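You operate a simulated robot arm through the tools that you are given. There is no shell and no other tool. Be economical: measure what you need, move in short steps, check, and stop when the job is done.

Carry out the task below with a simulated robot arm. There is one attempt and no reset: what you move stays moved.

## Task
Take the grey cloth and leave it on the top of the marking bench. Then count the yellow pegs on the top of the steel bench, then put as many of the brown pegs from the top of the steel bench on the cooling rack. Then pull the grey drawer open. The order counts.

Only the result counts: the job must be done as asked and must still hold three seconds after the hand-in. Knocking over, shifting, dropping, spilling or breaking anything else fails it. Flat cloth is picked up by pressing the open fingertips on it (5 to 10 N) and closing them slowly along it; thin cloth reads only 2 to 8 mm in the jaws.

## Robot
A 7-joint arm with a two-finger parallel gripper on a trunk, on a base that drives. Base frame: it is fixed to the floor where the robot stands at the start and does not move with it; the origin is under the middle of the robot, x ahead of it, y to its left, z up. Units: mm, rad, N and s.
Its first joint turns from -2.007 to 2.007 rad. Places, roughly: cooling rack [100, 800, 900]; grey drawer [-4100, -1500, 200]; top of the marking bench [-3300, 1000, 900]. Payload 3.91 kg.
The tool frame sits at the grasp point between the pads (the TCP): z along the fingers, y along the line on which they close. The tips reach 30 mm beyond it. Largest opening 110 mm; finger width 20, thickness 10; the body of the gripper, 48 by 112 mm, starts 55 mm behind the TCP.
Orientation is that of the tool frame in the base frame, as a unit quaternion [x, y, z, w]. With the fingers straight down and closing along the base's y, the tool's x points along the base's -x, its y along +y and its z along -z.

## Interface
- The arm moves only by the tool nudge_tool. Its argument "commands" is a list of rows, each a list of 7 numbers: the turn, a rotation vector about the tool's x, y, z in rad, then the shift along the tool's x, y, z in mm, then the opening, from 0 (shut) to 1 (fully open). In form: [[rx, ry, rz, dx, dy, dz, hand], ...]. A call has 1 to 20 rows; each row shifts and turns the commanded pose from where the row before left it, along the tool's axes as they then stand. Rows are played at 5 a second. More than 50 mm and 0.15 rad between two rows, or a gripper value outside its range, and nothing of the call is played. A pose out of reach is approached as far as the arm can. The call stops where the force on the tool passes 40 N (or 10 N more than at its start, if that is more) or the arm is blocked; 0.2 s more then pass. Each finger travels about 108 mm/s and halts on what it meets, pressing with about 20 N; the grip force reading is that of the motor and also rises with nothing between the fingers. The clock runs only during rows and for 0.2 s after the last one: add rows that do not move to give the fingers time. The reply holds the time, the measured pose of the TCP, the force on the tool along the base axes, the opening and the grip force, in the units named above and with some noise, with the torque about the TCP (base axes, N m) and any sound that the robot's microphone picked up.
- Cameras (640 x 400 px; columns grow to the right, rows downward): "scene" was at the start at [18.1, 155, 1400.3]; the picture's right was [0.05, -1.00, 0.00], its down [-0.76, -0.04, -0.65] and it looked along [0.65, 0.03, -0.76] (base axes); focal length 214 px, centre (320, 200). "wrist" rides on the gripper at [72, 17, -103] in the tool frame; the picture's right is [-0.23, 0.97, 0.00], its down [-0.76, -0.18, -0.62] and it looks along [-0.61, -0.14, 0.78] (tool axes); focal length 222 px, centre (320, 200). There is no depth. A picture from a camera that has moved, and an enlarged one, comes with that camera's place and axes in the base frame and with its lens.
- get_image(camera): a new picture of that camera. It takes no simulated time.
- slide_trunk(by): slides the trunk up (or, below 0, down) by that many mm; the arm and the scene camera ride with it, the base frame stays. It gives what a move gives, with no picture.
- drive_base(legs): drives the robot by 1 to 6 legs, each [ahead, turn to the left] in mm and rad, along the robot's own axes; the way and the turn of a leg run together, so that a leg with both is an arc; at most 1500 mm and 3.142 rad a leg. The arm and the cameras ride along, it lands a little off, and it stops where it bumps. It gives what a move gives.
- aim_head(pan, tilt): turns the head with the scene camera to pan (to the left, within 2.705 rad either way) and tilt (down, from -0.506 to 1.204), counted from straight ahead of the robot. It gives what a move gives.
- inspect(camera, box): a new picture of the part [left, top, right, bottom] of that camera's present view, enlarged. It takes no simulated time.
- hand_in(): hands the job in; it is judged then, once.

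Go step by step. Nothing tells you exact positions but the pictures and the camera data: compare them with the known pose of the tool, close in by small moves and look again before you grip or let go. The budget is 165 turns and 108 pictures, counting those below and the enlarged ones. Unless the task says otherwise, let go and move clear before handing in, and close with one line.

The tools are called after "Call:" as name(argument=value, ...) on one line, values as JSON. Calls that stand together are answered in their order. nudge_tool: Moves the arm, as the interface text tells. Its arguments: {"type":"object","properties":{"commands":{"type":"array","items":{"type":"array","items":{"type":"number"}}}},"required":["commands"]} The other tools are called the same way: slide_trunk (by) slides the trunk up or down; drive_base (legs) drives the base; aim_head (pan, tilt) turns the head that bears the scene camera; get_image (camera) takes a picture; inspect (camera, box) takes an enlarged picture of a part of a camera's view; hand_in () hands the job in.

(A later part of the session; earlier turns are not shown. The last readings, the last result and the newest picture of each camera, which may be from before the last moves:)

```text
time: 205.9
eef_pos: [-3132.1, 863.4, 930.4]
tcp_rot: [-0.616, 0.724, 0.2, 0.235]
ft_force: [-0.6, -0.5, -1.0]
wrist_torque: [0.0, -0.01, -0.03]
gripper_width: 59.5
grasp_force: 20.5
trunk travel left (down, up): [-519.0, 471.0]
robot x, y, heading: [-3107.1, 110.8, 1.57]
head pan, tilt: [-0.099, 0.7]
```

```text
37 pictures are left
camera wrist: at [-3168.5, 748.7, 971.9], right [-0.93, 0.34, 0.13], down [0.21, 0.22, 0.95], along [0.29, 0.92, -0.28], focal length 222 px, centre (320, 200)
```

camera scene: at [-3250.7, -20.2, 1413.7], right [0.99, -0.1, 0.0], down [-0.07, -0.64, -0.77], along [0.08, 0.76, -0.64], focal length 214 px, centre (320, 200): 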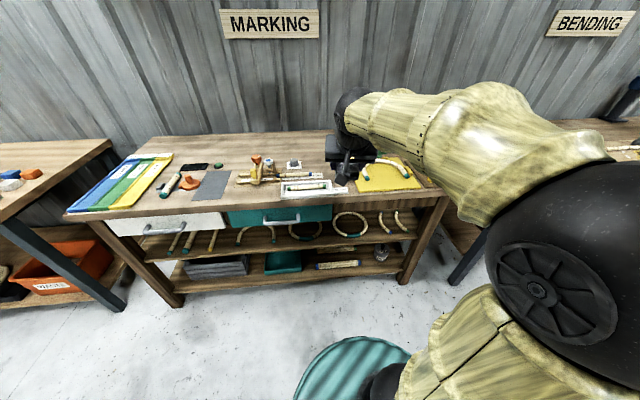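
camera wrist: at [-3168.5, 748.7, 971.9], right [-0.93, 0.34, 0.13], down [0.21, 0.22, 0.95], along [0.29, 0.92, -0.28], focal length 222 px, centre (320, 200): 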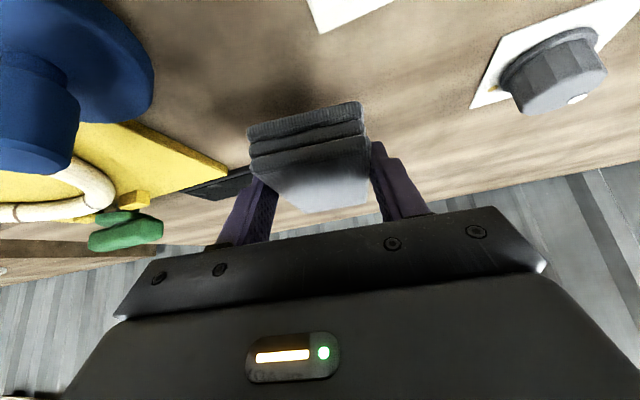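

Call:
nudge_tool(commands=[[0, 0, 0, 2.4, 0, 3.2, 0.2], [0, 0, 0, 2.4, 0, 3.2, 0.2], [0, 0, 0, 0, 0, 0, 0.2]])

Call:
nudge_tool(commands=[[0, 0, 0, 1.8, 0, 2.4, 0.2], [0, 0, 0, 1.8, 0, 2.4, 0.2], [0, 0, 0, 0, 0, 0, 0.2]])

```text
time: 206.7
eef_pos: [-3132.0, 863.8, 922.3]
tcp_rot: [-0.616, 0.725, 0.2, 0.235]
ft_force: [-0.5, 0.5, -0.2]
wrist_torque: [-0.01, 0.02, -0.03]
gripper_width: 59.3
grasp_force: 20.1
trunk travel left (down, up): [-519.0, 471.0]
robot x, y, heading: [-3105.9, 109.2, 1.575]
head pan, tilt: [-0.099, 0.7]
```

```text
time: 207.5
eef_pos: [-3132.5, 863.6, 917.8]
tcp_rot: [-0.617, 0.724, 0.201, 0.235]
ft_force: [-0.9, 0.4, -1.7]
wrist_torque: [-0.01, 0.01, 0.0]
gripper_width: 59.5
grasp_force: 19.5
trunk travel left (down, up): [-519.0, 471.0]
robot x, y, heading: [-3109.0, 112.0, 1.573]
head pan, tilt: [-0.099, 0.7]
```

Call:
nudge_tool(commands=[[0, 0, 0, 1.8, 0, 2.4, 0.2], [0, 0, 0, 1.2, 0, 1.6, 0.2], [0, 0, 0, 0, 0, 0, 0.2]])

Call:
get_image(camera="wrist")

```text
time: 208.3
eef_pos: [-3132.0, 864.0, 912.0]
tcp_rot: [-0.616, 0.724, 0.2, 0.236]
ft_force: [0.0, 0.6, -0.2]
wrist_torque: [-0.01, -0.03, 0.03]
gripper_width: 59.4
grasp_force: 20.5
trunk travel left (down, up): [-519.0, 471.0]
robot x, y, heading: [-3107.6, 108.0, 1.569]
head pan, tilt: [-0.099, 0.7]
```

```text
36 pictures are left
camera wrist: at [-3168.2, 748.3, 953.2], right [-0.93, 0.34, 0.13], down [0.21, 0.22, 0.95], along [0.29, 0.92, -0.28], focal length 222 px, centre (320, 200)
```

wrist: 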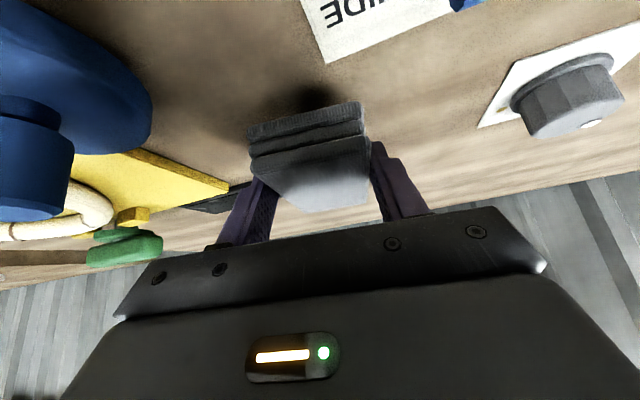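

Call:
nudge_tool(commands=[[0, 0, 0, 2.4, 0, 3.2, 0.2], [0, 0, 0, 1.2, 0, 1.6, 0.2], [0, 0, 0, 0, 0, 0, 0.2]])

Call:
nudge_tool(commands=[[0, 0, 0, 1.2, 0, 1.6, 0.2], [0, 0, 0, 1.2, 0, 1.6, 0.2], [0, 0, 0, 0, 0, 0, 0.2]])

Call:
nudge_tool(commands=[[0, 0, 0, 1.2, 0, 1.6, 0.2], [0, 0, 0, 0.6, 0, 0.8, 0.2], [0, 0, 0, 0, 0, 0, 0.2]])

```text
time: 209.1
eef_pos: [-3132.8, 863.8, 904.9]
tcp_rot: [-0.616, 0.725, 0.2, 0.236]
ft_force: [0.1, -0.6, 0.1]
wrist_torque: [0.01, 0.0, -0.02]
gripper_width: 59.1
grasp_force: 19.8
trunk travel left (down, up): [-519.0, 471.0]
robot x, y, heading: [-3107.2, 111.3, 1.57]
head pan, tilt: [-0.099, 0.7]
```

```text
time: 209.9
eef_pos: [-3132.8, 862.8, 902.1]
tcp_rot: [-0.617, 0.724, 0.2, 0.235]
ft_force: [0.1, -0.6, 0.3]
wrist_torque: [0.0, 0.0, 0.01]
gripper_width: 59.3
grasp_force: 20.2
trunk travel left (down, up): [-519.0, 471.0]
robot x, y, heading: [-3104.7, 111.7, 1.57]
head pan, tilt: [-0.099, 0.7]
```

```text
time: 210.7
eef_pos: [-3133.2, 863.0, 899.6]
tcp_rot: [-0.617, 0.724, 0.201, 0.236]
ft_force: [0.4, 0.5, 0.3]
wrist_torque: [-0.02, 0.03, -0.03]
gripper_width: 59.0
grasp_force: 20.1
trunk travel left (down, up): [-519.0, 471.0]
robot x, y, heading: [-3103.7, 108.3, 1.571]
head pan, tilt: [-0.099, 0.7]
```

Call:
nudge_tool(commands=[[0, 0, 0, 1.2, 0, 1.6, 0.2], [0, 0, 0, 0.6, 0, 0.8, 0.2], [0, 0, 0, 0, 0, 0, 0.2]])

Call:
get_image(camera="wrist")

```text
time: 211.5
eef_pos: [-3133.3, 863.0, 895.4]
tcp_rot: [-0.617, 0.724, 0.201, 0.235]
ft_force: [-0.9, 0.4, -0.5]
wrist_torque: [0.01, 0.02, -0.02]
gripper_width: 59.1
grasp_force: 20.0
trunk travel left (down, up): [-519.0, 471.0]
robot x, y, heading: [-3104.4, 105.8, 1.569]
head pan, tilt: [-0.099, 0.7]
```

```text
35 pictures are left
camera wrist: at [-3168.3, 747.9, 937.3], right [-0.93, 0.34, 0.13], down [0.21, 0.22, 0.95], along [0.29, 0.92, -0.28], focal length 222 px, centre (320, 200)
```

wrist: 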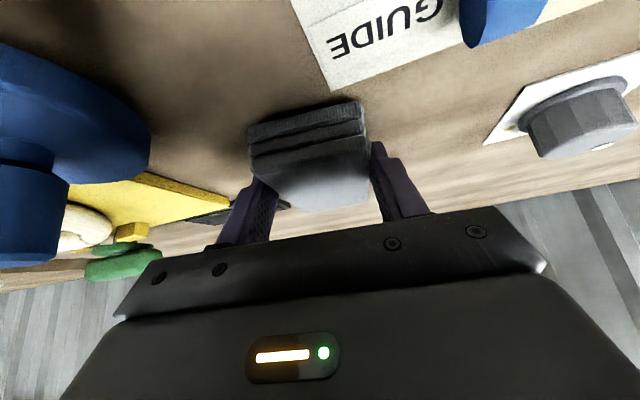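

Call:
nudge_tool(commands=[[0, 0, 0, 1.2, 0, 1.6, 0.2], [0, 0, 0, 0.6, 0, 0.8, 0.2], [0, 0, 0, 0, 0, 0, 0.2]])

Call:
nudge_tool(commands=[[0, 0, 0, 1.2, 0, 1.6, 0.2], [0, 0, 0, 0, 0, 0, 0.2]])

Call:
nudge_tool(commands=[[0, 0, 0, 1.2, 0, 1.6, 0.2], [0, 0, 0, 0, 0, 0, 0.2]])

```text
time: 212.3
eef_pos: [-3133.3, 863.4, 893.1]
tcp_rot: [-0.617, 0.724, 0.2, 0.235]
ft_force: [0.2, -0.6, -1.0]
wrist_torque: [-0.02, -0.03, 0.0]
gripper_width: 59.5
grasp_force: 20.3
trunk travel left (down, up): [-519.0, 471.0]
robot x, y, heading: [-3104.7, 114.7, 1.573]
head pan, tilt: [-0.099, 0.7]
```

```text
time: 212.9
eef_pos: [-3134.1, 863.2, 891.9]
tcp_rot: [-0.616, 0.724, 0.201, 0.236]
ft_force: [0.2, 1.1, 3.2]
wrist_torque: [0.13, -0.02, -0.03]
gripper_width: 59.1
grasp_force: 20.3
trunk travel left (down, up): [-519.0, 471.0]
robot x, y, heading: [-3107.1, 112.1, 1.57]
head pan, tilt: [-0.099, 0.7]
```

```text
time: 213.5
eef_pos: [-3132.9, 863.6, 890.7]
tcp_rot: [-0.616, 0.724, 0.201, 0.237]
ft_force: [-1.5, 2.2, 12.7]
wrist_torque: [-0.13, 0.01, 0.03]
gripper_width: 59.4
grasp_force: 20.3
trunk travel left (down, up): [-519.0, 471.0]
robot x, y, heading: [-3107.0, 106.8, 1.57]
head pan, tilt: [-0.099, 0.7]
```

Contact made. I release and back away.

Call:
nudge_tool(commands=[[0, 0, 0, 0, 0, 0, 0.6], [0, 0, 0, 0, 0, 0, 0.72], [0, 0, 0, 0, 0, 0, 0.75], [0, 0, 0, -9, 0, -12, 0.75], [0, 0, 0, -18, 0, -24, 0.75], [0, 0, 0, -23, 0, -32, 0.75], [0, 0, 0, -23, 0, -32, 0.75], [0, 0, 0, -23, 0, -32, 0.75], [0, 0, 0, 0, 0, 0, 0.75]])

Call:
get_image(camera="wrist")

```text
time: 215.5
eef_pos: [-3134.4, 863.2, 1054.0]
tcp_rot: [-0.617, 0.724, 0.2, 0.234]
ft_force: [-0.3, 0.2, -0.2]
wrist_torque: [0.02, 0.0, 0.02]
gripper_width: 82.7
grasp_force: 0.0
trunk travel left (down, up): [-519.0, 471.0]
robot x, y, heading: [-3105.8, 108.0, 1.572]
head pan, tilt: [-0.099, 0.7]
```

```text
34 pictures are left
camera wrist: at [-3169.8, 748.0, 1095.6], right [-0.93, 0.34, 0.13], down [0.21, 0.22, 0.95], along [0.29, 0.92, -0.28], focal length 222 px, centre (320, 200)
```

wrist: 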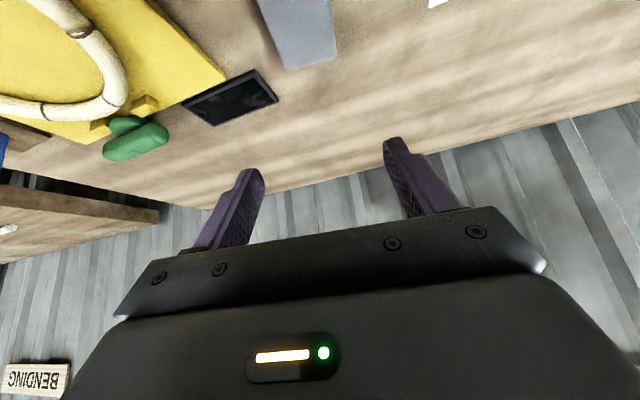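

The cloth lies on the marking bench. I raise, retract and straighten the tool, then drive back to the steel bench.

Call:
nudge_tool(commands=[[0, 0, 0, -23, 0, -32, 0.75], [0, 0, 0, -23, 0, -32, 0.75], [0, 0, 0, 34.4, -6.9, -24.9, 0.75], [0, 0, 0, 34.4, -6.9, -24.9, 0.75], [0, 0, 0, 34.4, -6.9, -24.9, 0.75], [0, 0, 0, 34.4, -6.9, -24.9, 0.75], [0, 0, 0, 34.4, -6.9, -24.9, 0.75], [0, 0, 0, 34.4, -6.9, -24.9, 0.75], [0, 0.13, 0, 0, 0, 0, 0.75], [0, 0.13, 0, 0, 0, 0, 0.75], [0, 0.13, 0, 0, 0, 0, 0.75], [0, 0.13, 0, 0, 0, 0, 0.75], [0, 0.1, 0, 0, 0, 0, 0.75], [0, 0, -0.1, 0, 0, 0, 0.75], [0, 0, 0, 0, 0, 0, 0.75]])

```text
time: 218.7
eef_pos: [-3132.3, 605.4, 1130.6]
tcp_rot: [-0.685, 0.728, 0.002, 0.003]
ft_force: [-0.2, -0.7, -0.2]
wrist_torque: [0.0, 0.0, -0.03]
gripper_width: 82.6
grasp_force: 0.0
trunk travel left (down, up): [-519.0, 471.0]
robot x, y, heading: [-3106.1, 112.8, 1.572]
head pan, tilt: [-0.099, 0.7]
```

Call:
drive_base(legs=[[-110, 0], [0, -1.57], [1500, 0], [1500, 0], [80, 0], [0, -1.57]])

```text
time: 239.0
eef_pos: [480.0, 45.1, 1130.9]
tcp_rot: [0.051, 0.999, 0.001, 0.001]
ft_force: [-0.4, 0.0, 0.3]
wrist_torque: [-0.03, -0.02, -0.01]
gripper_width: 82.4
grasp_force: 0.0
trunk travel left (down, up): [-519.0, 471.0]
robot x, y, heading: [-13.3, 37.4, -0.044]
head pan, tilt: [-0.099, 0.7]
stopped in leg 6: the force on the tool passed its limit (the readings are from after the stop); the commanded pose is now the measured one
```

The turn stopped on a force; I look at what is near the tool.

Call:
aim_head(pan=0.2, tilt=0.5)

Call:
get_image(camera="scene")

Call:
get_image(camera="wrist")

```text
time: 239.8
eef_pos: [479.5, 45.1, 1130.8]
tcp_rot: [0.051, 0.999, 0.002, 0.0]
ft_force: [-0.7, -0.7, -0.5]
wrist_torque: [-0.01, 0.01, 0.01]
gripper_width: 82.4
grasp_force: 0.0
trunk travel left (down, up): [-519.0, 471.0]
robot x, y, heading: [-11.5, 40.1, -0.046]
head pan, tilt: [0.201, 0.499]
```

```text
33 pictures are left
camera scene: at [23.7, 208.3, 1431.3], right [0.15, -0.99, 0.0], down [-0.47, -0.07, -0.88], along [0.87, 0.14, -0.48], focal length 214 px, centre (320, 200)
```

scene: 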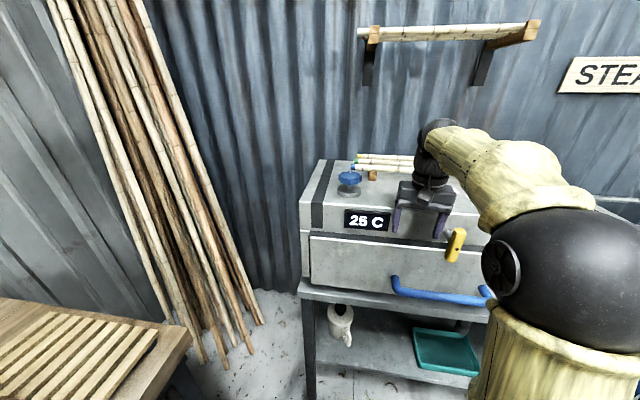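

```text
32 pictures are left
camera wrist: at [409.1, 68.5, 1234.6], right [0.33, 0.95, 0.0], down [0.74, -0.26, 0.62], along [0.59, -0.2, -0.78], focal length 222 px, centre (320, 200)
```

wrist: 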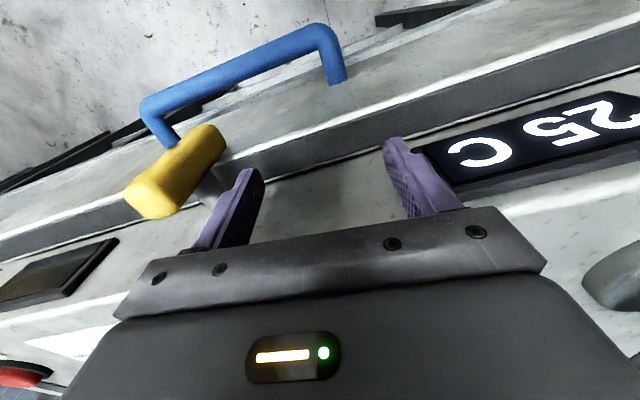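

The right finger met the oven's yellow latch lightly. I back off straight away, then turn clear of the oven.

Call:
drive_base(legs=[[0, 0.04], [-250, 0], [0, -1.56], [600, 0], [0, 1.56]])

Call:
aim_head(pan=0.3, tilt=0.6)

Call:
get_image(camera="scene")

```text
time: 248.5
eef_pos: [-239.5, -996.6, 1128.7]
tcp_rot: [0.73, 0.684, 0.003, 0.0]
ft_force: [0.7, -0.1, -0.2]
wrist_torque: [0.0, -0.01, -0.01]
gripper_width: 82.5
grasp_force: 0.2
trunk travel left (down, up): [-519.0, 471.0]
robot x, y, heading: [-261.1, -503.8, -1.578]
head pan, tilt: [0.201, 0.499]
stopped in leg 4: the robot was blocked; the commanded pose is now the measured one
```

```text
time: 249.2
eef_pos: [-239.6, -996.9, 1129.3]
tcp_rot: [0.73, 0.684, 0.002, -0.001]
ft_force: [0.9, -0.6, -0.3]
wrist_torque: [0.0, 0.01, 0.0]
gripper_width: 82.6
grasp_force: 0.2
trunk travel left (down, up): [-519.0, 471.0]
robot x, y, heading: [-258.2, -500.7, -1.576]
head pan, tilt: [0.3, 0.6]
```

```text
31 pictures are left
camera scene: at [-83.2, -530.5, 1422.3], right [-0.96, -0.29, 0.0], down [-0.16, 0.54, -0.83], along [0.24, -0.79, -0.56], focal length 214 px, centre (320, 200)
```

scene: 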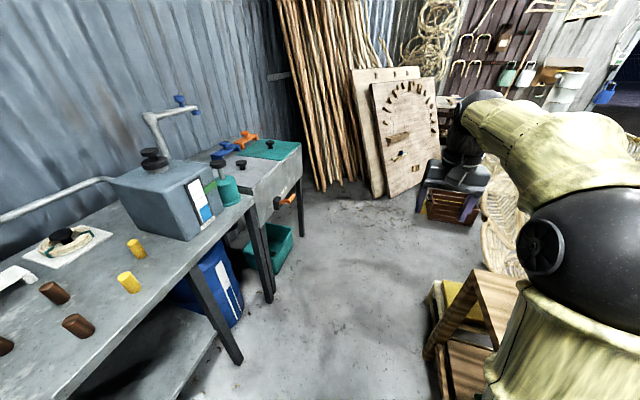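

The base bumped the tying bench corner; I back off a little and go in diagonally to the steel bench.

Call:
drive_base(legs=[[-60, 0], [0, 1.28], [300, 0]])

Call:
get_image(camera="wrist")

Call:
aim_head(pan=0.0, tilt=0.7)

Call:
get_image(camera="scene")

```text
time: 254.9
eef_pos: [496.1, -671.5, 1128.4]
tcp_rot: [0.191, 0.982, 0.002, -0.001]
ft_force: [0.2, 0.6, 0.2]
wrist_torque: [-0.03, 0.0, 0.03]
gripper_width: 82.5
grasp_force: 0.1
trunk travel left (down, up): [-519.0, 471.0]
robot x, y, heading: [18.3, -538.4, -0.327]
head pan, tilt: [0.3, 0.6]
```

```text
30 pictures are left
camera wrist: at [435.8, -629.9, 1232.8], right [0.57, 0.82, 0.0], down [0.64, -0.45, 0.62], along [0.51, -0.35, -0.79], focal length 222 px, centre (320, 200)
```

wrist: 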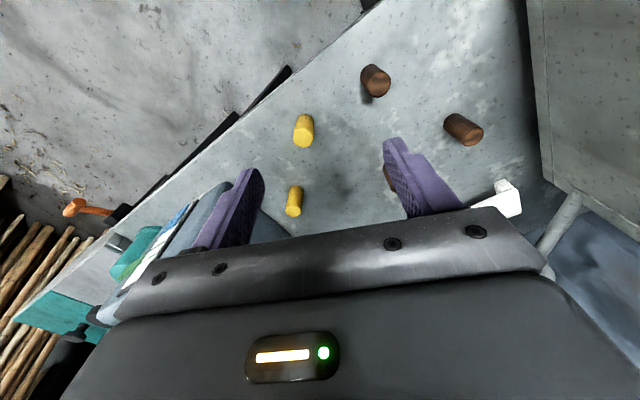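

```text
time: 255.7
eef_pos: [496.6, -671.5, 1128.1]
tcp_rot: [0.191, 0.982, 0.003, -0.002]
ft_force: [0.7, 0.5, -0.4]
wrist_torque: [0.0, 0.01, -0.02]
gripper_width: 82.7
grasp_force: 0.1
trunk travel left (down, up): [-519.0, 471.0]
robot x, y, heading: [16.9, -542.0, -0.32]
head pan, tilt: [0.0, 0.7]
```

```text
29 pictures are left
camera scene: at [93.2, -404.2, 1413.6], right [-0.32, -0.95, 0.0], down [-0.61, 0.21, -0.77], along [0.72, -0.24, -0.64], focal length 214 px, centre (320, 200)
```

scene: 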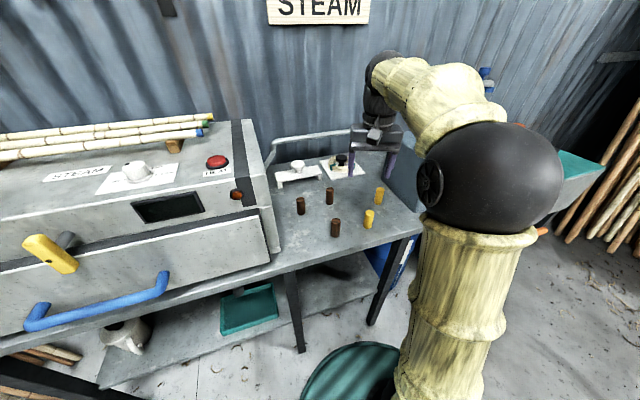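

Brown pegs are at about (533,-604), (680,-517) and (700,-646), bench top near z 850; two yellow pegs are on it. I go over the first brown peg.

Call:
nudge_tool(commands=[[0, 0, 0, -4, 38, 0, 0.75], [0, 0, 0, -4.5, 38.3, 0, 0.75], [0, 0, 0, 0, 0, 40, 0.75], [0, 0, 0, 0, 0, 40, 0.75], [0, 0, 0, 0, 0, 40, 0.75], [0, 0, 0, 0, 0, 20, 0.75], [0, 0, 0, 0, 0, 0, 0.75]])

Call:
get_image(camera="wrist")

```text
time: 257.3
eef_pos: [532.3, -602.0, 988.2]
tcp_rot: [0.191, 0.982, 0.002, -0.001]
ft_force: [0.8, 0.2, -0.3]
wrist_torque: [0.02, -0.02, -0.01]
gripper_width: 82.4
grasp_force: 0.1
trunk travel left (down, up): [-519.0, 471.0]
robot x, y, heading: [19.5, -537.0, -0.327]
head pan, tilt: [0.0, 0.7]
```

```text
28 pictures are left
camera wrist: at [471.0, -560.1, 1093.4], right [0.57, 0.82, 0.0], down [0.64, -0.45, 0.62], along [0.51, -0.35, -0.79], focal length 222 px, centre (320, 200)
```

wrist: 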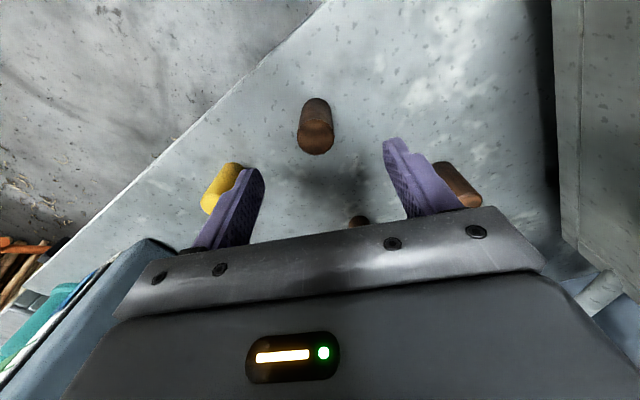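

Call:
nudge_tool(commands=[[0, 0, 0, 0, -3, 40, 0.75], [0, 0, 0, 0, 0, 40, 0.75], [0, 0, 0, 0, 0, 15, 0.75], [0, 0, 0, 0, 0, 0, 0.75]])

Call:
get_image(camera="wrist")

```text
time: 258.3
eef_pos: [531.7, -604.1, 895.6]
tcp_rot: [0.191, 0.982, 0.002, -0.001]
ft_force: [-0.8, 0.0, -0.6]
wrist_torque: [-0.01, -0.02, 0.0]
gripper_width: 82.5
grasp_force: 0.1
trunk travel left (down, up): [-519.0, 471.0]
robot x, y, heading: [22.0, -539.9, -0.327]
head pan, tilt: [0.0, 0.7]
```

```text
27 pictures are left
camera wrist: at [470.3, -563.0, 998.4], right [0.57, 0.82, 0.0], down [0.64, -0.45, 0.62], along [0.51, -0.35, -0.78], focal length 222 px, centre (320, 200)
```

wrist: 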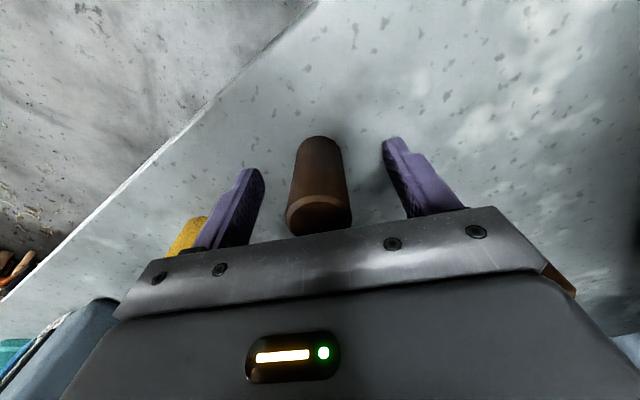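

Call:
nudge_tool(commands=[[0, 0, 0, 0, 0, 10, 0.75], [0, 0, 0, 0, 0, 0, 0.6], [0, 0, 0, 0, 0, 0, 0.45], [0, 0, 0, 0, 0, 0, 0.3], [0, 0, 0, 0, 0, 0, 0.15], [0, 0, 0, 0, 0, 0, 0.1], [0, 0, 0, 0, 0, 0, 0.1]])

```text
time: 258.8
eef_pos: [530.7, -610.8, 890.6]
tcp_rot: [0.192, 0.981, -0.001, 0.004]
ft_force: [-4.7, -2.3, 20.5]
wrist_torque: [-0.73, 0.59, -0.21]
gripper_width: 68.6
grasp_force: 2.5
trunk travel left (down, up): [-519.0, 471.0]
robot x, y, heading: [20.4, -540.9, -0.323]
head pan, tilt: [0.0, 0.7]
stopped in row 2: the force on the tool passed its limit (the readings are from after the stop); the commanded pose is now the measured one
```

The fingertips touched the bench (z about 860). I raise a bit and look again.

Call:
nudge_tool(commands=[[0, 0, 0, 0, 0, -8, 0.7], [0, 0, 0, 0, 0, 0, 0.7]])

Call:
get_image(camera="wrist")

```text
time: 259.4
eef_pos: [531.6, -608.6, 894.6]
tcp_rot: [0.192, 0.981, -0.001, 0.0]
ft_force: [-1.2, -0.1, -0.3]
wrist_torque: [0.0, 0.0, 0.0]
gripper_width: 77.0
grasp_force: 0.1
trunk travel left (down, up): [-519.0, 471.0]
robot x, y, heading: [17.9, -540.1, -0.331]
head pan, tilt: [0.0, 0.7]
```

```text
26 pictures are left
camera wrist: at [470.3, -566.2, 998.8], right [0.58, 0.82, 0.0], down [0.64, -0.45, 0.62], along [0.51, -0.36, -0.78], focal length 222 px, centre (320, 200)
```

wrist: 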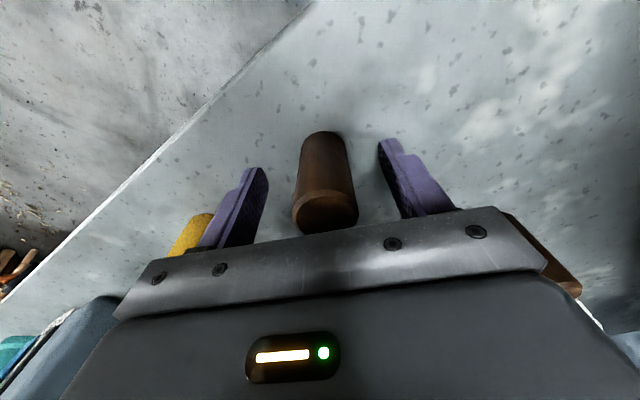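

Peg stands between the fingers. I shift 3 mm to centre and close.

Call:
nudge_tool(commands=[[0, 0, 0, 0, 3, 0, 0.7], [0, 0, 0, 0, 0, 0, 0.55], [0, 0, 0, 0, 0, 0, 0.4], [0, 0, 0, 0, 0, 0, 0.28], [0, 0, 0, 0, 0, 0, 0.18], [0, 0, 0, 0, 0, 0, 0.1], [0, 0, 0, 0, 0, 0, 0.1], [0, 0, 0, 0, 0, -20, 0.1], [0, 0, 0, 0, 0, 0, 0.1]])

Call:
get_image(camera="wrist")

```text
time: 261.4
eef_pos: [532.3, -605.9, 914.8]
tcp_rot: [0.191, 0.982, 0.0, 0.001]
ft_force: [0.0, -0.7, 0.6]
wrist_torque: [-0.01, -0.02, 0.0]
gripper_width: 28.2
grasp_force: 20.5
trunk travel left (down, up): [-519.0, 471.0]
robot x, y, heading: [16.2, -541.0, -0.333]
head pan, tilt: [0.0, 0.7]
```

```text
25 pictures are left
camera wrist: at [471.4, -562.9, 1019.5], right [0.58, 0.82, 0.0], down [0.64, -0.45, 0.62], along [0.51, -0.36, -0.78], focal length 222 px, centre (320, 200)
```

wrist: 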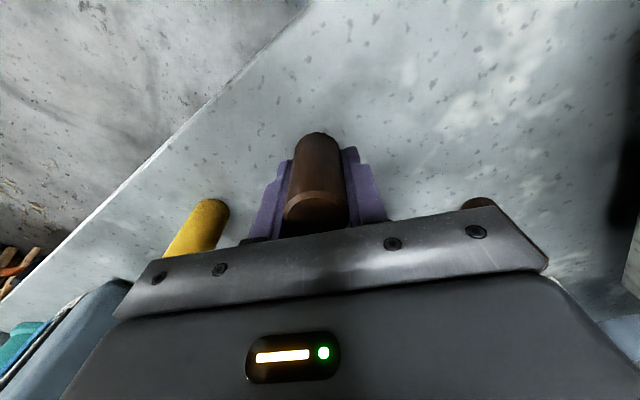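

The first brown peg is held. I lift it and drive over to the cooling rack.

Call:
nudge_tool(commands=[[0, 0, 0, 0, 0, -40, 0.1], [0, 0, 0, 0, 0, -40, 0.1], [0, 0, 0, 0, 0, -40, 0.1], [0, 0, 0, 0, 0, -40, 0.1], [0, 0, 0, 0, 0, -40, 0.1], [0, 0, 0, 0, 0, -15, 0.1], [0, 0, 0, 0, 0, 0, 0.1]])

Call:
drive_base(legs=[[-280, 0], [0, 1.61], [600, 0]])

Call:
get_image(camera="wrist")

Call:
aim_head(pan=-0.1, tilt=0.7)

Call:
get_image(camera="scene")

```text
time: 263.0
eef_pos: [531.2, -606.1, 1130.8]
tcp_rot: [0.192, 0.981, 0.0, 0.001]
ft_force: [-0.1, -0.9, -0.2]
wrist_torque: [-0.02, -0.01, 0.02]
gripper_width: 28.2
grasp_force: 19.9
trunk travel left (down, up): [-519.0, 471.0]
robot x, y, heading: [17.9, -539.9, -0.325]
head pan, tilt: [0.0, 0.7]
```

```text
time: 266.0
eef_pos: [268.4, -454.6, 1130.6]
tcp_rot: [0.13, 0.991, 0.001, 0.001]
ft_force: [0.4, -0.4, 0.0]
wrist_torque: [0.02, 0.0, 0.0]
gripper_width: 28.6
grasp_force: 20.4
trunk travel left (down, up): [-519.0, 471.0]
robot x, y, heading: [-242.5, -450.9, -0.255]
head pan, tilt: [0.0, 0.7]
stopped in leg 2: the robot was blocked; the commanded pose is now the measured one
```

```text
24 pictures are left
camera wrist: at [202.6, -418.0, 1233.6], right [0.47, 0.88, 0.0], down [0.69, -0.37, 0.62], along [0.55, -0.29, -0.78], focal length 222 px, centre (320, 200)
```

wrist: 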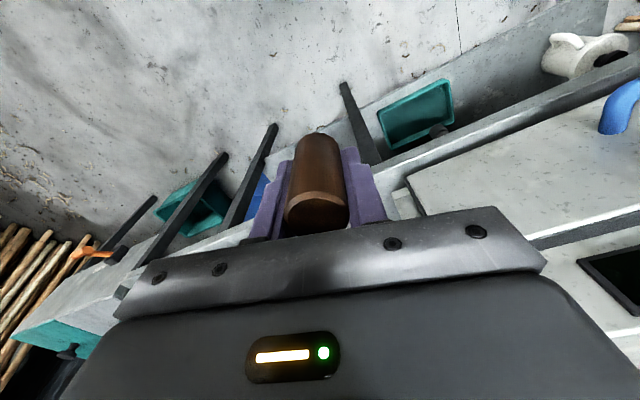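

```text
time: 266.7
eef_pos: [268.2, -452.7, 1130.1]
tcp_rot: [0.129, 0.992, 0.0, 0.0]
ft_force: [-0.6, 0.3, -0.4]
wrist_torque: [0.02, 0.03, 0.03]
gripper_width: 28.3
grasp_force: 19.9
trunk travel left (down, up): [-519.0, 471.0]
robot x, y, heading: [-249.8, -449.7, -0.262]
head pan, tilt: [-0.099, 0.7]
```

```text
23 pictures are left
camera scene: at [-184.6, -318.0, 1413.6], right [-0.35, -0.94, 0.0], down [-0.6, 0.23, -0.76], along [0.72, -0.27, -0.64], focal length 214 px, centre (320, 200)
```

scene: 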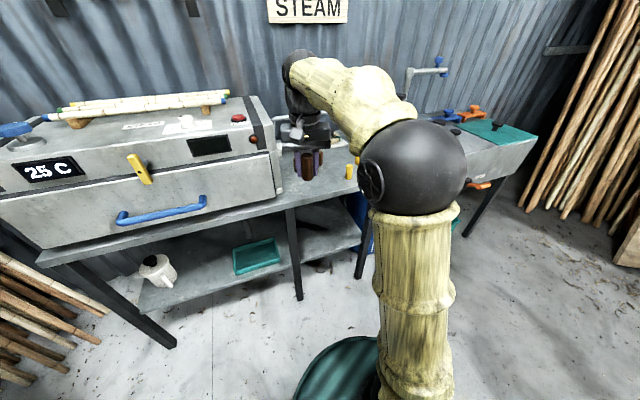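

The base's rear met the tying bench; I go forward first, then turn left and head to the rack.

Call:
drive_base(legs=[[150, 0], [0, 1.56], [640, 0]])

Call:
get_image(camera="wrist")

Call:
get_image(camera="scene")

```text
time: 268.6
eef_pos: [416.0, -484.4, 1129.6]
tcp_rot: [0.12, 0.993, 0.0, 0.001]
ft_force: [-0.5, 0.4, 0.8]
wrist_torque: [0.0, 0.0, -0.01]
gripper_width: 28.2
grasp_force: 20.3
trunk travel left (down, up): [-519.0, 471.0]
robot x, y, heading: [-98.0, -492.4, -0.264]
head pan, tilt: [-0.099, 0.7]
stopped in leg 2: the robot was blocked; the commanded pose is now the measured one
```

```text
22 pictures are left
camera wrist: at [350.7, -449.8, 1233.6], right [0.46, 0.89, 0.0], down [0.7, -0.36, 0.62], along [0.56, -0.28, -0.78], focal length 222 px, centre (320, 200)
```

wrist: 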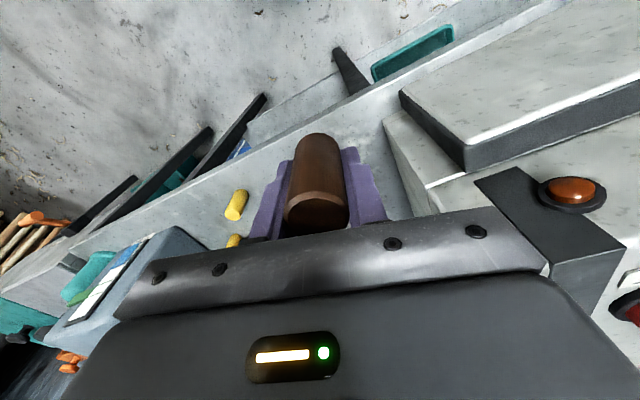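

```text
21 pictures are left
camera scene: at [-35.9, -358.0, 1413.6], right [-0.35, -0.94, 0.0], down [-0.6, 0.23, -0.76], along [0.72, -0.27, -0.64], focal length 214 px, centre (320, 200)
```

scene: 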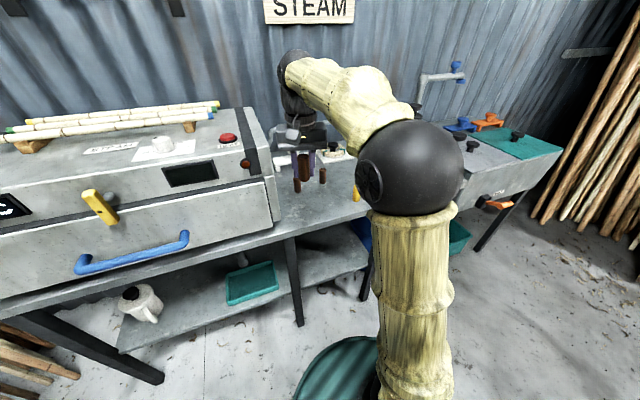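

Call:
aim_head(pan=-2.3, tilt=0.9)

Call:
get_image(camera="scene")

```text
time: 270.7
eef_pos: [417.4, -483.2, 1129.8]
tcp_rot: [0.121, 0.993, 0.0, 0.0]
ft_force: [0.5, 0.8, 0.2]
wrist_torque: [0.01, 0.0, -0.02]
gripper_width: 28.3
grasp_force: 19.6
trunk travel left (down, up): [-519.0, 471.0]
robot x, y, heading: [-98.1, -489.8, -0.257]
head pan, tilt: [-2.3, 0.901]
```

```text
20 pictures are left
camera scene: at [-178.4, -369.3, 1397.5], right [-0.55, 0.84, 0.0], down [0.66, 0.43, -0.62], along [-0.52, -0.34, -0.78], focal length 214 px, centre (320, 200)
```

scene: 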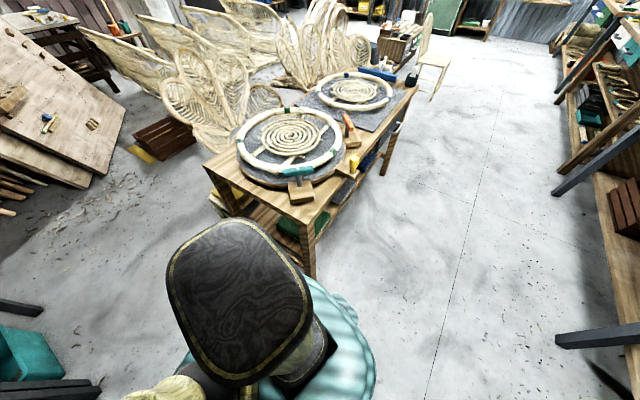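

The base corner seems caught beside the tying bench when turning left. I take the other way: turn right, back out along the corridor, then turn right to face the rack.

Call:
drive_base(legs=[[0, -1.31], [-560, 0]])

```text
time: 277.2
eef_pos: [42.1, -425.1, 1129.6]
tcp_rot: [0.705, 0.709, 0.0, 0.001]
ft_force: [-0.4, -1.1, -0.8]
wrist_torque: [-0.01, 0.02, 0.03]
gripper_width: 28.1
grasp_force: 20.2
trunk travel left (down, up): [-519.0, 471.0]
robot x, y, heading: [-89.0, 72.2, -1.581]
head pan, tilt: [-2.3, 0.901]
```

Call:
drive_base(legs=[[0, -1.8], [0, -1.8], [60, 0]])

Call:
get_image(camera="wrist")

Call:
aim_head(pan=0.0, tilt=0.8)

Call:
get_image(camera="scene")

```text
time: 286.8
eef_pos: [27.6, 627.7, 1132.4]
tcp_rot: [-0.536, 0.844, 0.001, 0.003]
ft_force: [-0.7, -0.9, 0.1]
wrist_torque: [0.07, -0.03, -0.01]
gripper_width: 28.3
grasp_force: 19.9
trunk travel left (down, up): [-519.0, 471.0]
robot x, y, heading: [-67.5, 123.9, 1.128]
head pan, tilt: [-2.3, 0.901]
```

```text
19 pictures are left
camera wrist: at [-19.0, 568.6, 1235.0], right [-0.79, 0.62, 0.0], down [0.48, 0.61, 0.63], along [0.39, 0.49, -0.78], focal length 222 px, centre (320, 200)
```

wrist: 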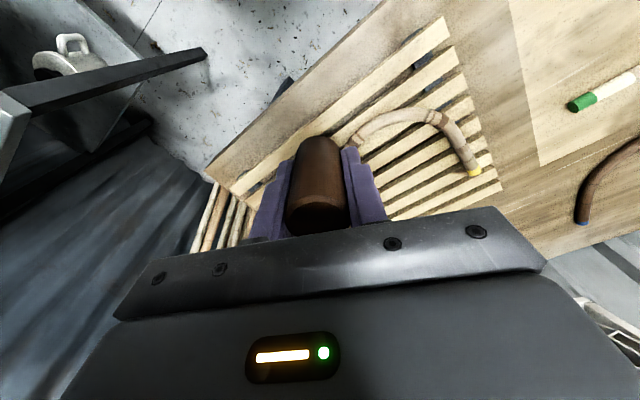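

```text
time: 288.9
eef_pos: [29.6, 629.7, 1130.6]
tcp_rot: [-0.536, 0.844, 0.001, 0.002]
ft_force: [-0.4, -0.3, -0.3]
wrist_torque: [0.0, 0.01, -0.02]
gripper_width: 28.5
grasp_force: 19.3
trunk travel left (down, up): [-519.0, 471.0]
robot x, y, heading: [-62.9, 121.2, 1.126]
head pan, tilt: [0.0, 0.799]
```

```text
18 pictures are left
camera scene: at [-193.6, 206.3, 1405.4], right [0.9, -0.43, 0.0], down [-0.31, -0.65, -0.7], along [0.3, 0.63, -0.72], focal length 214 px, centre (320, 200)
```

scene: 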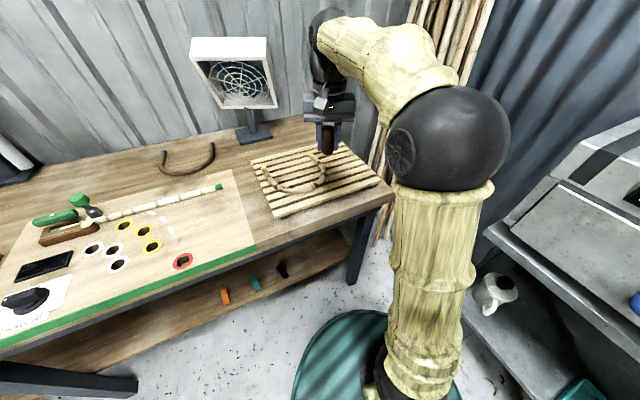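

The free right part of the rack spans about x 110..235, y 660..900. I move the peg above it.

Call:
nudge_tool(commands=[[0, 0, 0, -43.4, -11.9, 0, 0.1], [0, 0, 0, -43.4, -11.9, 0, 0.1], [0, 0, 0, -43.4, -11.9, 0, 0.1], [0, 0, 0, -43.4, -11.9, 0, 0.1], [0, 0, 0, -43.4, -11.9, 0, 0.1], [0, 0, 0, 0, 0, 40, 0.1], [0, 0, 0, 0, 0, 40, 0.1], [0, 0, 0, 0, 0, 40, 0.1], [0, 0, 0, 0, 0, 0, 0.1]])

Call:
get_image(camera="wrist")

```text
time: 290.9
eef_pos: [115.1, 730.5, 1011.2]
tcp_rot: [-0.537, 0.844, 0.002, 0.002]
ft_force: [0.3, 0.4, 0.0]
wrist_torque: [-0.01, 0.01, -0.01]
gripper_width: 28.6
grasp_force: 19.4
out of reach, approached as far as the arm can: row 4, 5
trunk travel left (down, up): [-519.0, 471.0]
robot x, y, heading: [-64.2, 121.6, 1.121]
head pan, tilt: [0.0, 0.799]
```

```text
17 pictures are left
camera wrist: at [68.7, 671.6, 1114.2], right [-0.79, 0.62, 0.0], down [0.48, 0.61, 0.63], along [0.39, 0.49, -0.78], focal length 222 px, centre (320, 200)
```

wrist: 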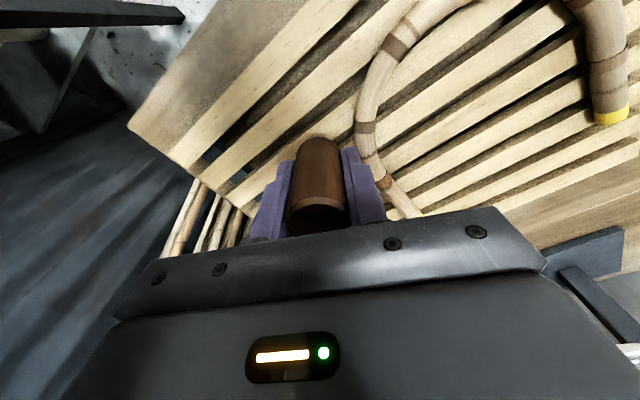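

Call:
nudge_tool(commands=[[0, 0, 0, -4.4, -38.8, 0, 0.1], [0, 0, 0, 0, 0, 30, 0.1], [0, 0, 0, 0, 0, 20, 0.1], [0, 0, 0, 0, 0, 0, 0.1]])

Call:
get_image(camera="wrist")

```text
time: 291.9
eef_pos: [151.7, 719.1, 959.6]
tcp_rot: [-0.537, 0.844, 0.002, 0.002]
ft_force: [0.1, 0.1, 0.1]
wrist_torque: [-0.01, 0.01, 0.02]
gripper_width: 28.5
grasp_force: 19.6
trunk travel left (down, up): [-519.0, 471.0]
robot x, y, heading: [-68.7, 119.3, 1.124]
head pan, tilt: [0.0, 0.799]
```

```text
16 pictures are left
camera wrist: at [105.4, 660.9, 1064.2], right [-0.79, 0.62, 0.0], down [0.48, 0.61, 0.63], along [0.39, 0.49, -0.78], focal length 222 px, centre (320, 200)
```

wrist: 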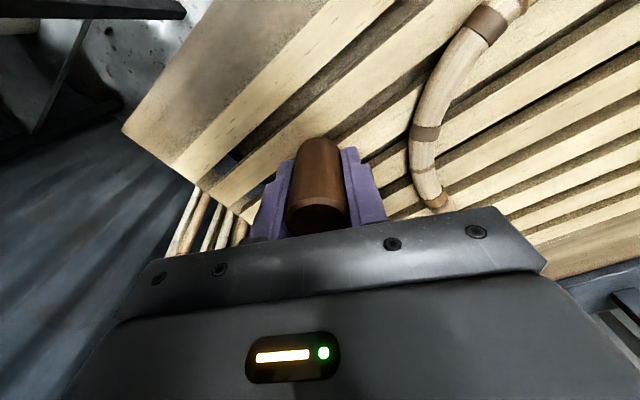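

Call:
nudge_tool(commands=[[0, 0, 0, 5.4, -2.6, 10, 0.1], [0, 0, 0, 0, 0, 8, 0.1], [0, 0, 0, 0, 0, 0, 0.1]])

Call:
nudge_tool(commands=[[0, 0, 0, 0, 0, 4, 0.1], [0, 0, 0, 0, 0, 0, 0.1]])

Call:
nudge_tool(commands=[[0, 0, 0, 0, 0, 4, 0.1], [0, 0, 0, 0, 0, 0, 0.1]])

Call:
nudge_tool(commands=[[0, 0, 0, 0, 0, 4, 0.1], [0, 0, 0, 0, 0, 0, 0.1]])

```text
time: 292.7
eef_pos: [150.4, 715.1, 943.4]
tcp_rot: [-0.537, 0.844, 0.002, 0.001]
ft_force: [-0.4, -0.7, 0.1]
wrist_torque: [0.02, -0.03, 0.0]
gripper_width: 28.2
grasp_force: 19.7
trunk travel left (down, up): [-519.0, 471.0]
robot x, y, heading: [-63.7, 123.4, 1.126]
head pan, tilt: [0.0, 0.799]
```

```text
time: 293.3
eef_pos: [151.7, 713.8, 938.1]
tcp_rot: [-0.536, 0.844, 0.002, 0.002]
ft_force: [-0.6, 0.4, 0.4]
wrist_torque: [0.01, -0.01, 0.02]
gripper_width: 28.1
grasp_force: 20.0
trunk travel left (down, up): [-519.0, 471.0]
robot x, y, heading: [-65.7, 123.9, 1.129]
head pan, tilt: [0.0, 0.799]
```

```text
time: 293.9
eef_pos: [151.6, 715.2, 935.4]
tcp_rot: [-0.537, 0.844, 0.002, 0.0]
ft_force: [1.1, -0.8, 0.0]
wrist_torque: [0.02, 0.02, 0.02]
gripper_width: 28.5
grasp_force: 20.4
trunk travel left (down, up): [-519.0, 471.0]
robot x, y, heading: [-65.3, 121.2, 1.127]
head pan, tilt: [0.0, 0.799]
```

```text
time: 294.5
eef_pos: [151.8, 714.6, 931.9]
tcp_rot: [-0.536, 0.844, 0.002, 0.001]
ft_force: [0.2, -0.9, -0.5]
wrist_torque: [0.0, -0.02, 0.01]
gripper_width: 28.5
grasp_force: 20.1
trunk travel left (down, up): [-519.0, 471.0]
robot x, y, heading: [-67.2, 123.3, 1.128]
head pan, tilt: [0.0, 0.799]
```

Call:
nudge_tool(commands=[[0, 0, 0, 0, 0, 4, 0.1], [0, 0, 0, 0, 0, 0, 0.1]])

Call:
nudge_tool(commands=[[0, 0, 0, 0, 0, 3, 0.1], [0, 0, 0, 0, 0, 0, 0.1]])

Call:
nudge_tool(commands=[[0, 0, 0, 0, 0, 3, 0.1], [0, 0, 0, 0, 0, 0, 0.1]])

Call:
get_image(camera="wrist")

```text
time: 295.1
eef_pos: [151.5, 714.9, 927.8]
tcp_rot: [-0.536, 0.844, 0.002, 0.001]
ft_force: [0.6, 0.2, -0.4]
wrist_torque: [-0.04, 0.03, -0.02]
gripper_width: 28.3
grasp_force: 19.9
trunk travel left (down, up): [-519.0, 471.0]
robot x, y, heading: [-63.5, 123.9, 1.124]
head pan, tilt: [0.0, 0.799]
```

```text
time: 295.7
eef_pos: [152.6, 715.5, 925.1]
tcp_rot: [-0.536, 0.844, 0.002, 0.0]
ft_force: [0.6, 0.2, 1.1]
wrist_torque: [-0.02, -0.02, 0.02]
gripper_width: 28.4
grasp_force: 19.6
trunk travel left (down, up): [-519.0, 471.0]
robot x, y, heading: [-63.4, 125.0, 1.125]
head pan, tilt: [0.0, 0.799]
```

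```text
time: 296.3
eef_pos: [151.9, 713.9, 923.8]
tcp_rot: [-0.536, 0.844, 0.003, 0.005]
ft_force: [1.2, 4.0, 24.4]
wrist_torque: [-0.01, 0.03, -0.01]
gripper_width: 28.7
grasp_force: 20.0
trunk travel left (down, up): [-519.0, 471.0]
robot x, y, heading: [-60.1, 123.4, 1.125]
head pan, tilt: [0.0, 0.799]
```

```text
15 pictures are left
camera wrist: at [105.7, 655.0, 1027.8], right [-0.79, 0.62, 0.0], down [0.48, 0.61, 0.63], along [0.39, 0.5, -0.78], focal length 222 px, centre (320, 200)
```

wrist: 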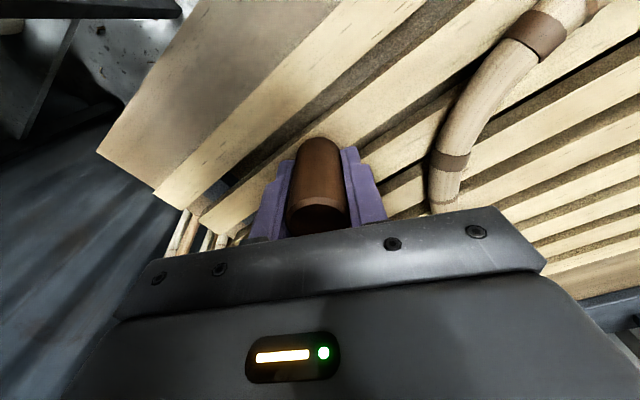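

Firm even contact: the peg stands on a slat. I ease off, release and lift.

Call:
nudge_tool(commands=[[0, 0, 0, 0, 0, -2, 0.1], [0, 0, 0, 0, 0, 0, 0.32], [0, 0, 0, 0, 0, 0, 0.42], [0, 0, 0, 0, 0, 0, 0.5], [0, 0, 0, 0, 0, -20, 0.5], [0, 0, 0, 0, 0, -40, 0.5], [0, 0, 0, 0, 0, -40, 0.5], [0, 0, 0, 0, 0, -40, 0.5], [0, 0, 0, 0, 0, -40, 0.5], [0, 0, 0, 0, 0, -25, 0.5], [0, 0, 0, 40, 0, 0, 0.5], [0, 0, 0, 40, 0, 0, 0.5], [0, 0, 0, 30, 0, 0, 0.5], [0, 0, 0, 0, 0, 0, 0.5]])

Call:
get_image(camera="wrist")

```text
time: 299.3
eef_pos: [104.5, 613.7, 1128.0]
tcp_rot: [-0.537, 0.844, 0.001, 0.001]
ft_force: [0.5, -0.8, -0.3]
wrist_torque: [-0.02, 0.01, -0.02]
gripper_width: 55.1
grasp_force: 0.0
trunk travel left (down, up): [-519.0, 471.0]
robot x, y, heading: [-67.3, 122.0, 1.126]
head pan, tilt: [0.0, 0.799]
```

```text
14 pictures are left
camera wrist: at [58.0, 554.2, 1232.0], right [-0.79, 0.62, 0.0], down [0.48, 0.61, 0.63], along [0.39, 0.49, -0.78], focal length 222 px, centre (320, 200)
```

wrist: 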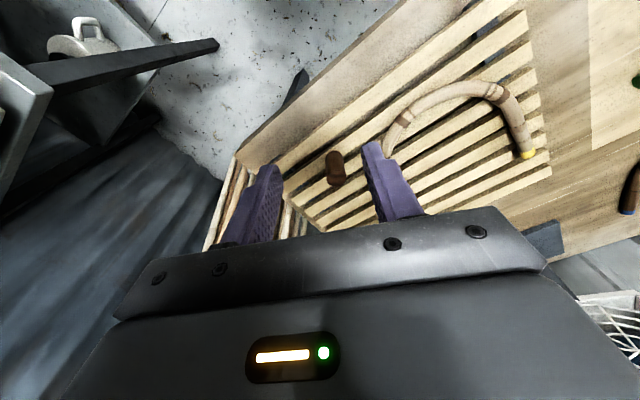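

The peg stands on the rack. I drive back for the second brown peg by the same proven path.

Call:
drive_base(legs=[[-60, 0], [0, 1.8], [0, 1.8], [560, 0], [0, 1.25], [160, 0]])

Call:
get_image(camera="wrist")

```text
time: 315.9
eef_pos: [581.9, -634.0, 1129.5]
tcp_rot: [0.148, 0.989, 0.0, 0.002]
ft_force: [-0.6, -0.4, -0.1]
wrist_torque: [0.03, 0.0, 0.02]
gripper_width: 54.8
grasp_force: 0.0
trunk travel left (down, up): [-519.0, 471.0]
robot x, y, heading: [73.1, -532.7, -0.3]
head pan, tilt: [0.0, 0.799]
```

```text
13 pictures are left
camera wrist: at [517.1, -597.5, 1232.2], right [0.5, 0.87, 0.0], down [0.67, -0.39, 0.63], along [0.54, -0.31, -0.78], focal length 222 px, centre (320, 200)
```

wrist: 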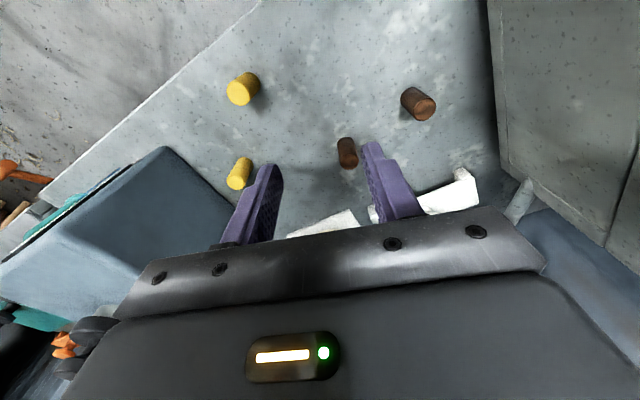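

Before grasping, I raise the trunk to check that no yellow peg hides behind the grey box.

Call:
slide_trunk(by=380)

Call:
get_image(camera="wrist")

Call:
slide_trunk(by=-380)

```text
time: 319.6
eef_pos: [581.7, -634.2, 1509.0]
tcp_rot: [0.148, 0.989, 0.0, 0.002]
ft_force: [-0.3, 0.8, 0.3]
wrist_torque: [-0.02, -0.02, -0.02]
gripper_width: 54.9
grasp_force: 0.0
trunk travel left (down, up): [-899.0, 91.0]
robot x, y, heading: [69.6, -539.0, -0.298]
head pan, tilt: [0.0, 0.799]
```

```text
12 pictures are left
camera wrist: at [517.3, -597.4, 1612.1], right [0.5, 0.87, 0.0], down [0.67, -0.39, 0.63], along [0.54, -0.31, -0.78], focal length 222 px, centre (320, 200)
```

wrist: 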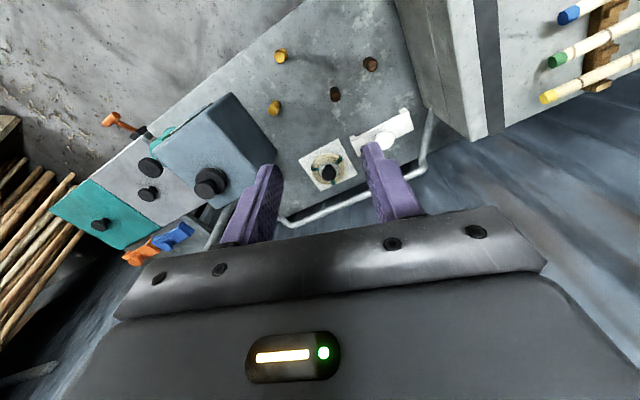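

```text
time: 323.3
eef_pos: [582.1, -635.5, 1128.7]
tcp_rot: [0.148, 0.989, 0.001, 0.002]
ft_force: [0.4, 0.5, 0.0]
wrist_torque: [-0.01, -0.02, 0.03]
gripper_width: 55.1
grasp_force: 0.1
trunk travel left (down, up): [-519.0, 471.0]
robot x, y, heading: [74.8, -538.2, -0.293]
head pan, tilt: [0.0, 0.799]
```

No further yellow peg: the count is two. I move over the second brown peg.

Call:
nudge_tool(commands=[[0, 0, 0, -12, 34, 0, 0.6], [0, 0, 0, -12, 34, 0, 0.6], [0, 0, 0, -12, 34, 0, 0.6], [0, 0, 0, -12.2, 34, 0, 0.6], [0, 0, 0, 0, 0, 40, 0.6], [0, 0, 0, 0, 0, 40, 0.6], [0, 0, 0, 0, 0, 40, 0.6], [0, 0, 0, 0, 0, 20, 0.6], [0, 0, 0, 0, 0, 0, 0.6]])

Call:
get_image(camera="wrist")

```text
time: 325.3
eef_pos: [667.6, -520.7, 991.0]
tcp_rot: [0.147, 0.989, 0.0, 0.002]
ft_force: [0.2, 0.3, -0.4]
wrist_torque: [0.01, 0.01, 0.01]
gripper_width: 65.7
grasp_force: 0.1
trunk travel left (down, up): [-519.0, 471.0]
robot x, y, heading: [74.2, -538.9, -0.294]
head pan, tilt: [0.0, 0.799]
```

```text
11 pictures are left
camera wrist: at [602.7, -482.9, 1093.2], right [0.5, 0.87, 0.0], down [0.67, -0.39, 0.63], along [0.54, -0.31, -0.78], focal length 222 px, centre (320, 200)
```

wrist: 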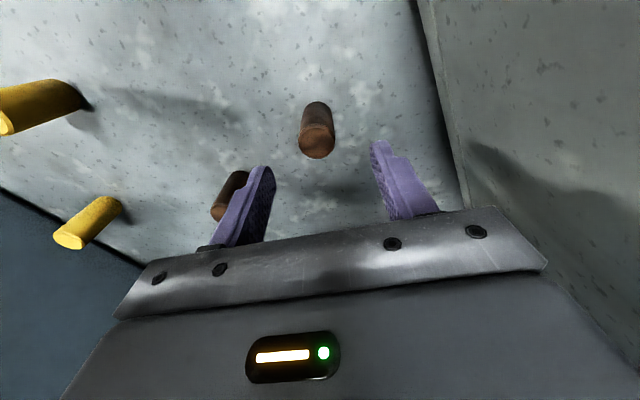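

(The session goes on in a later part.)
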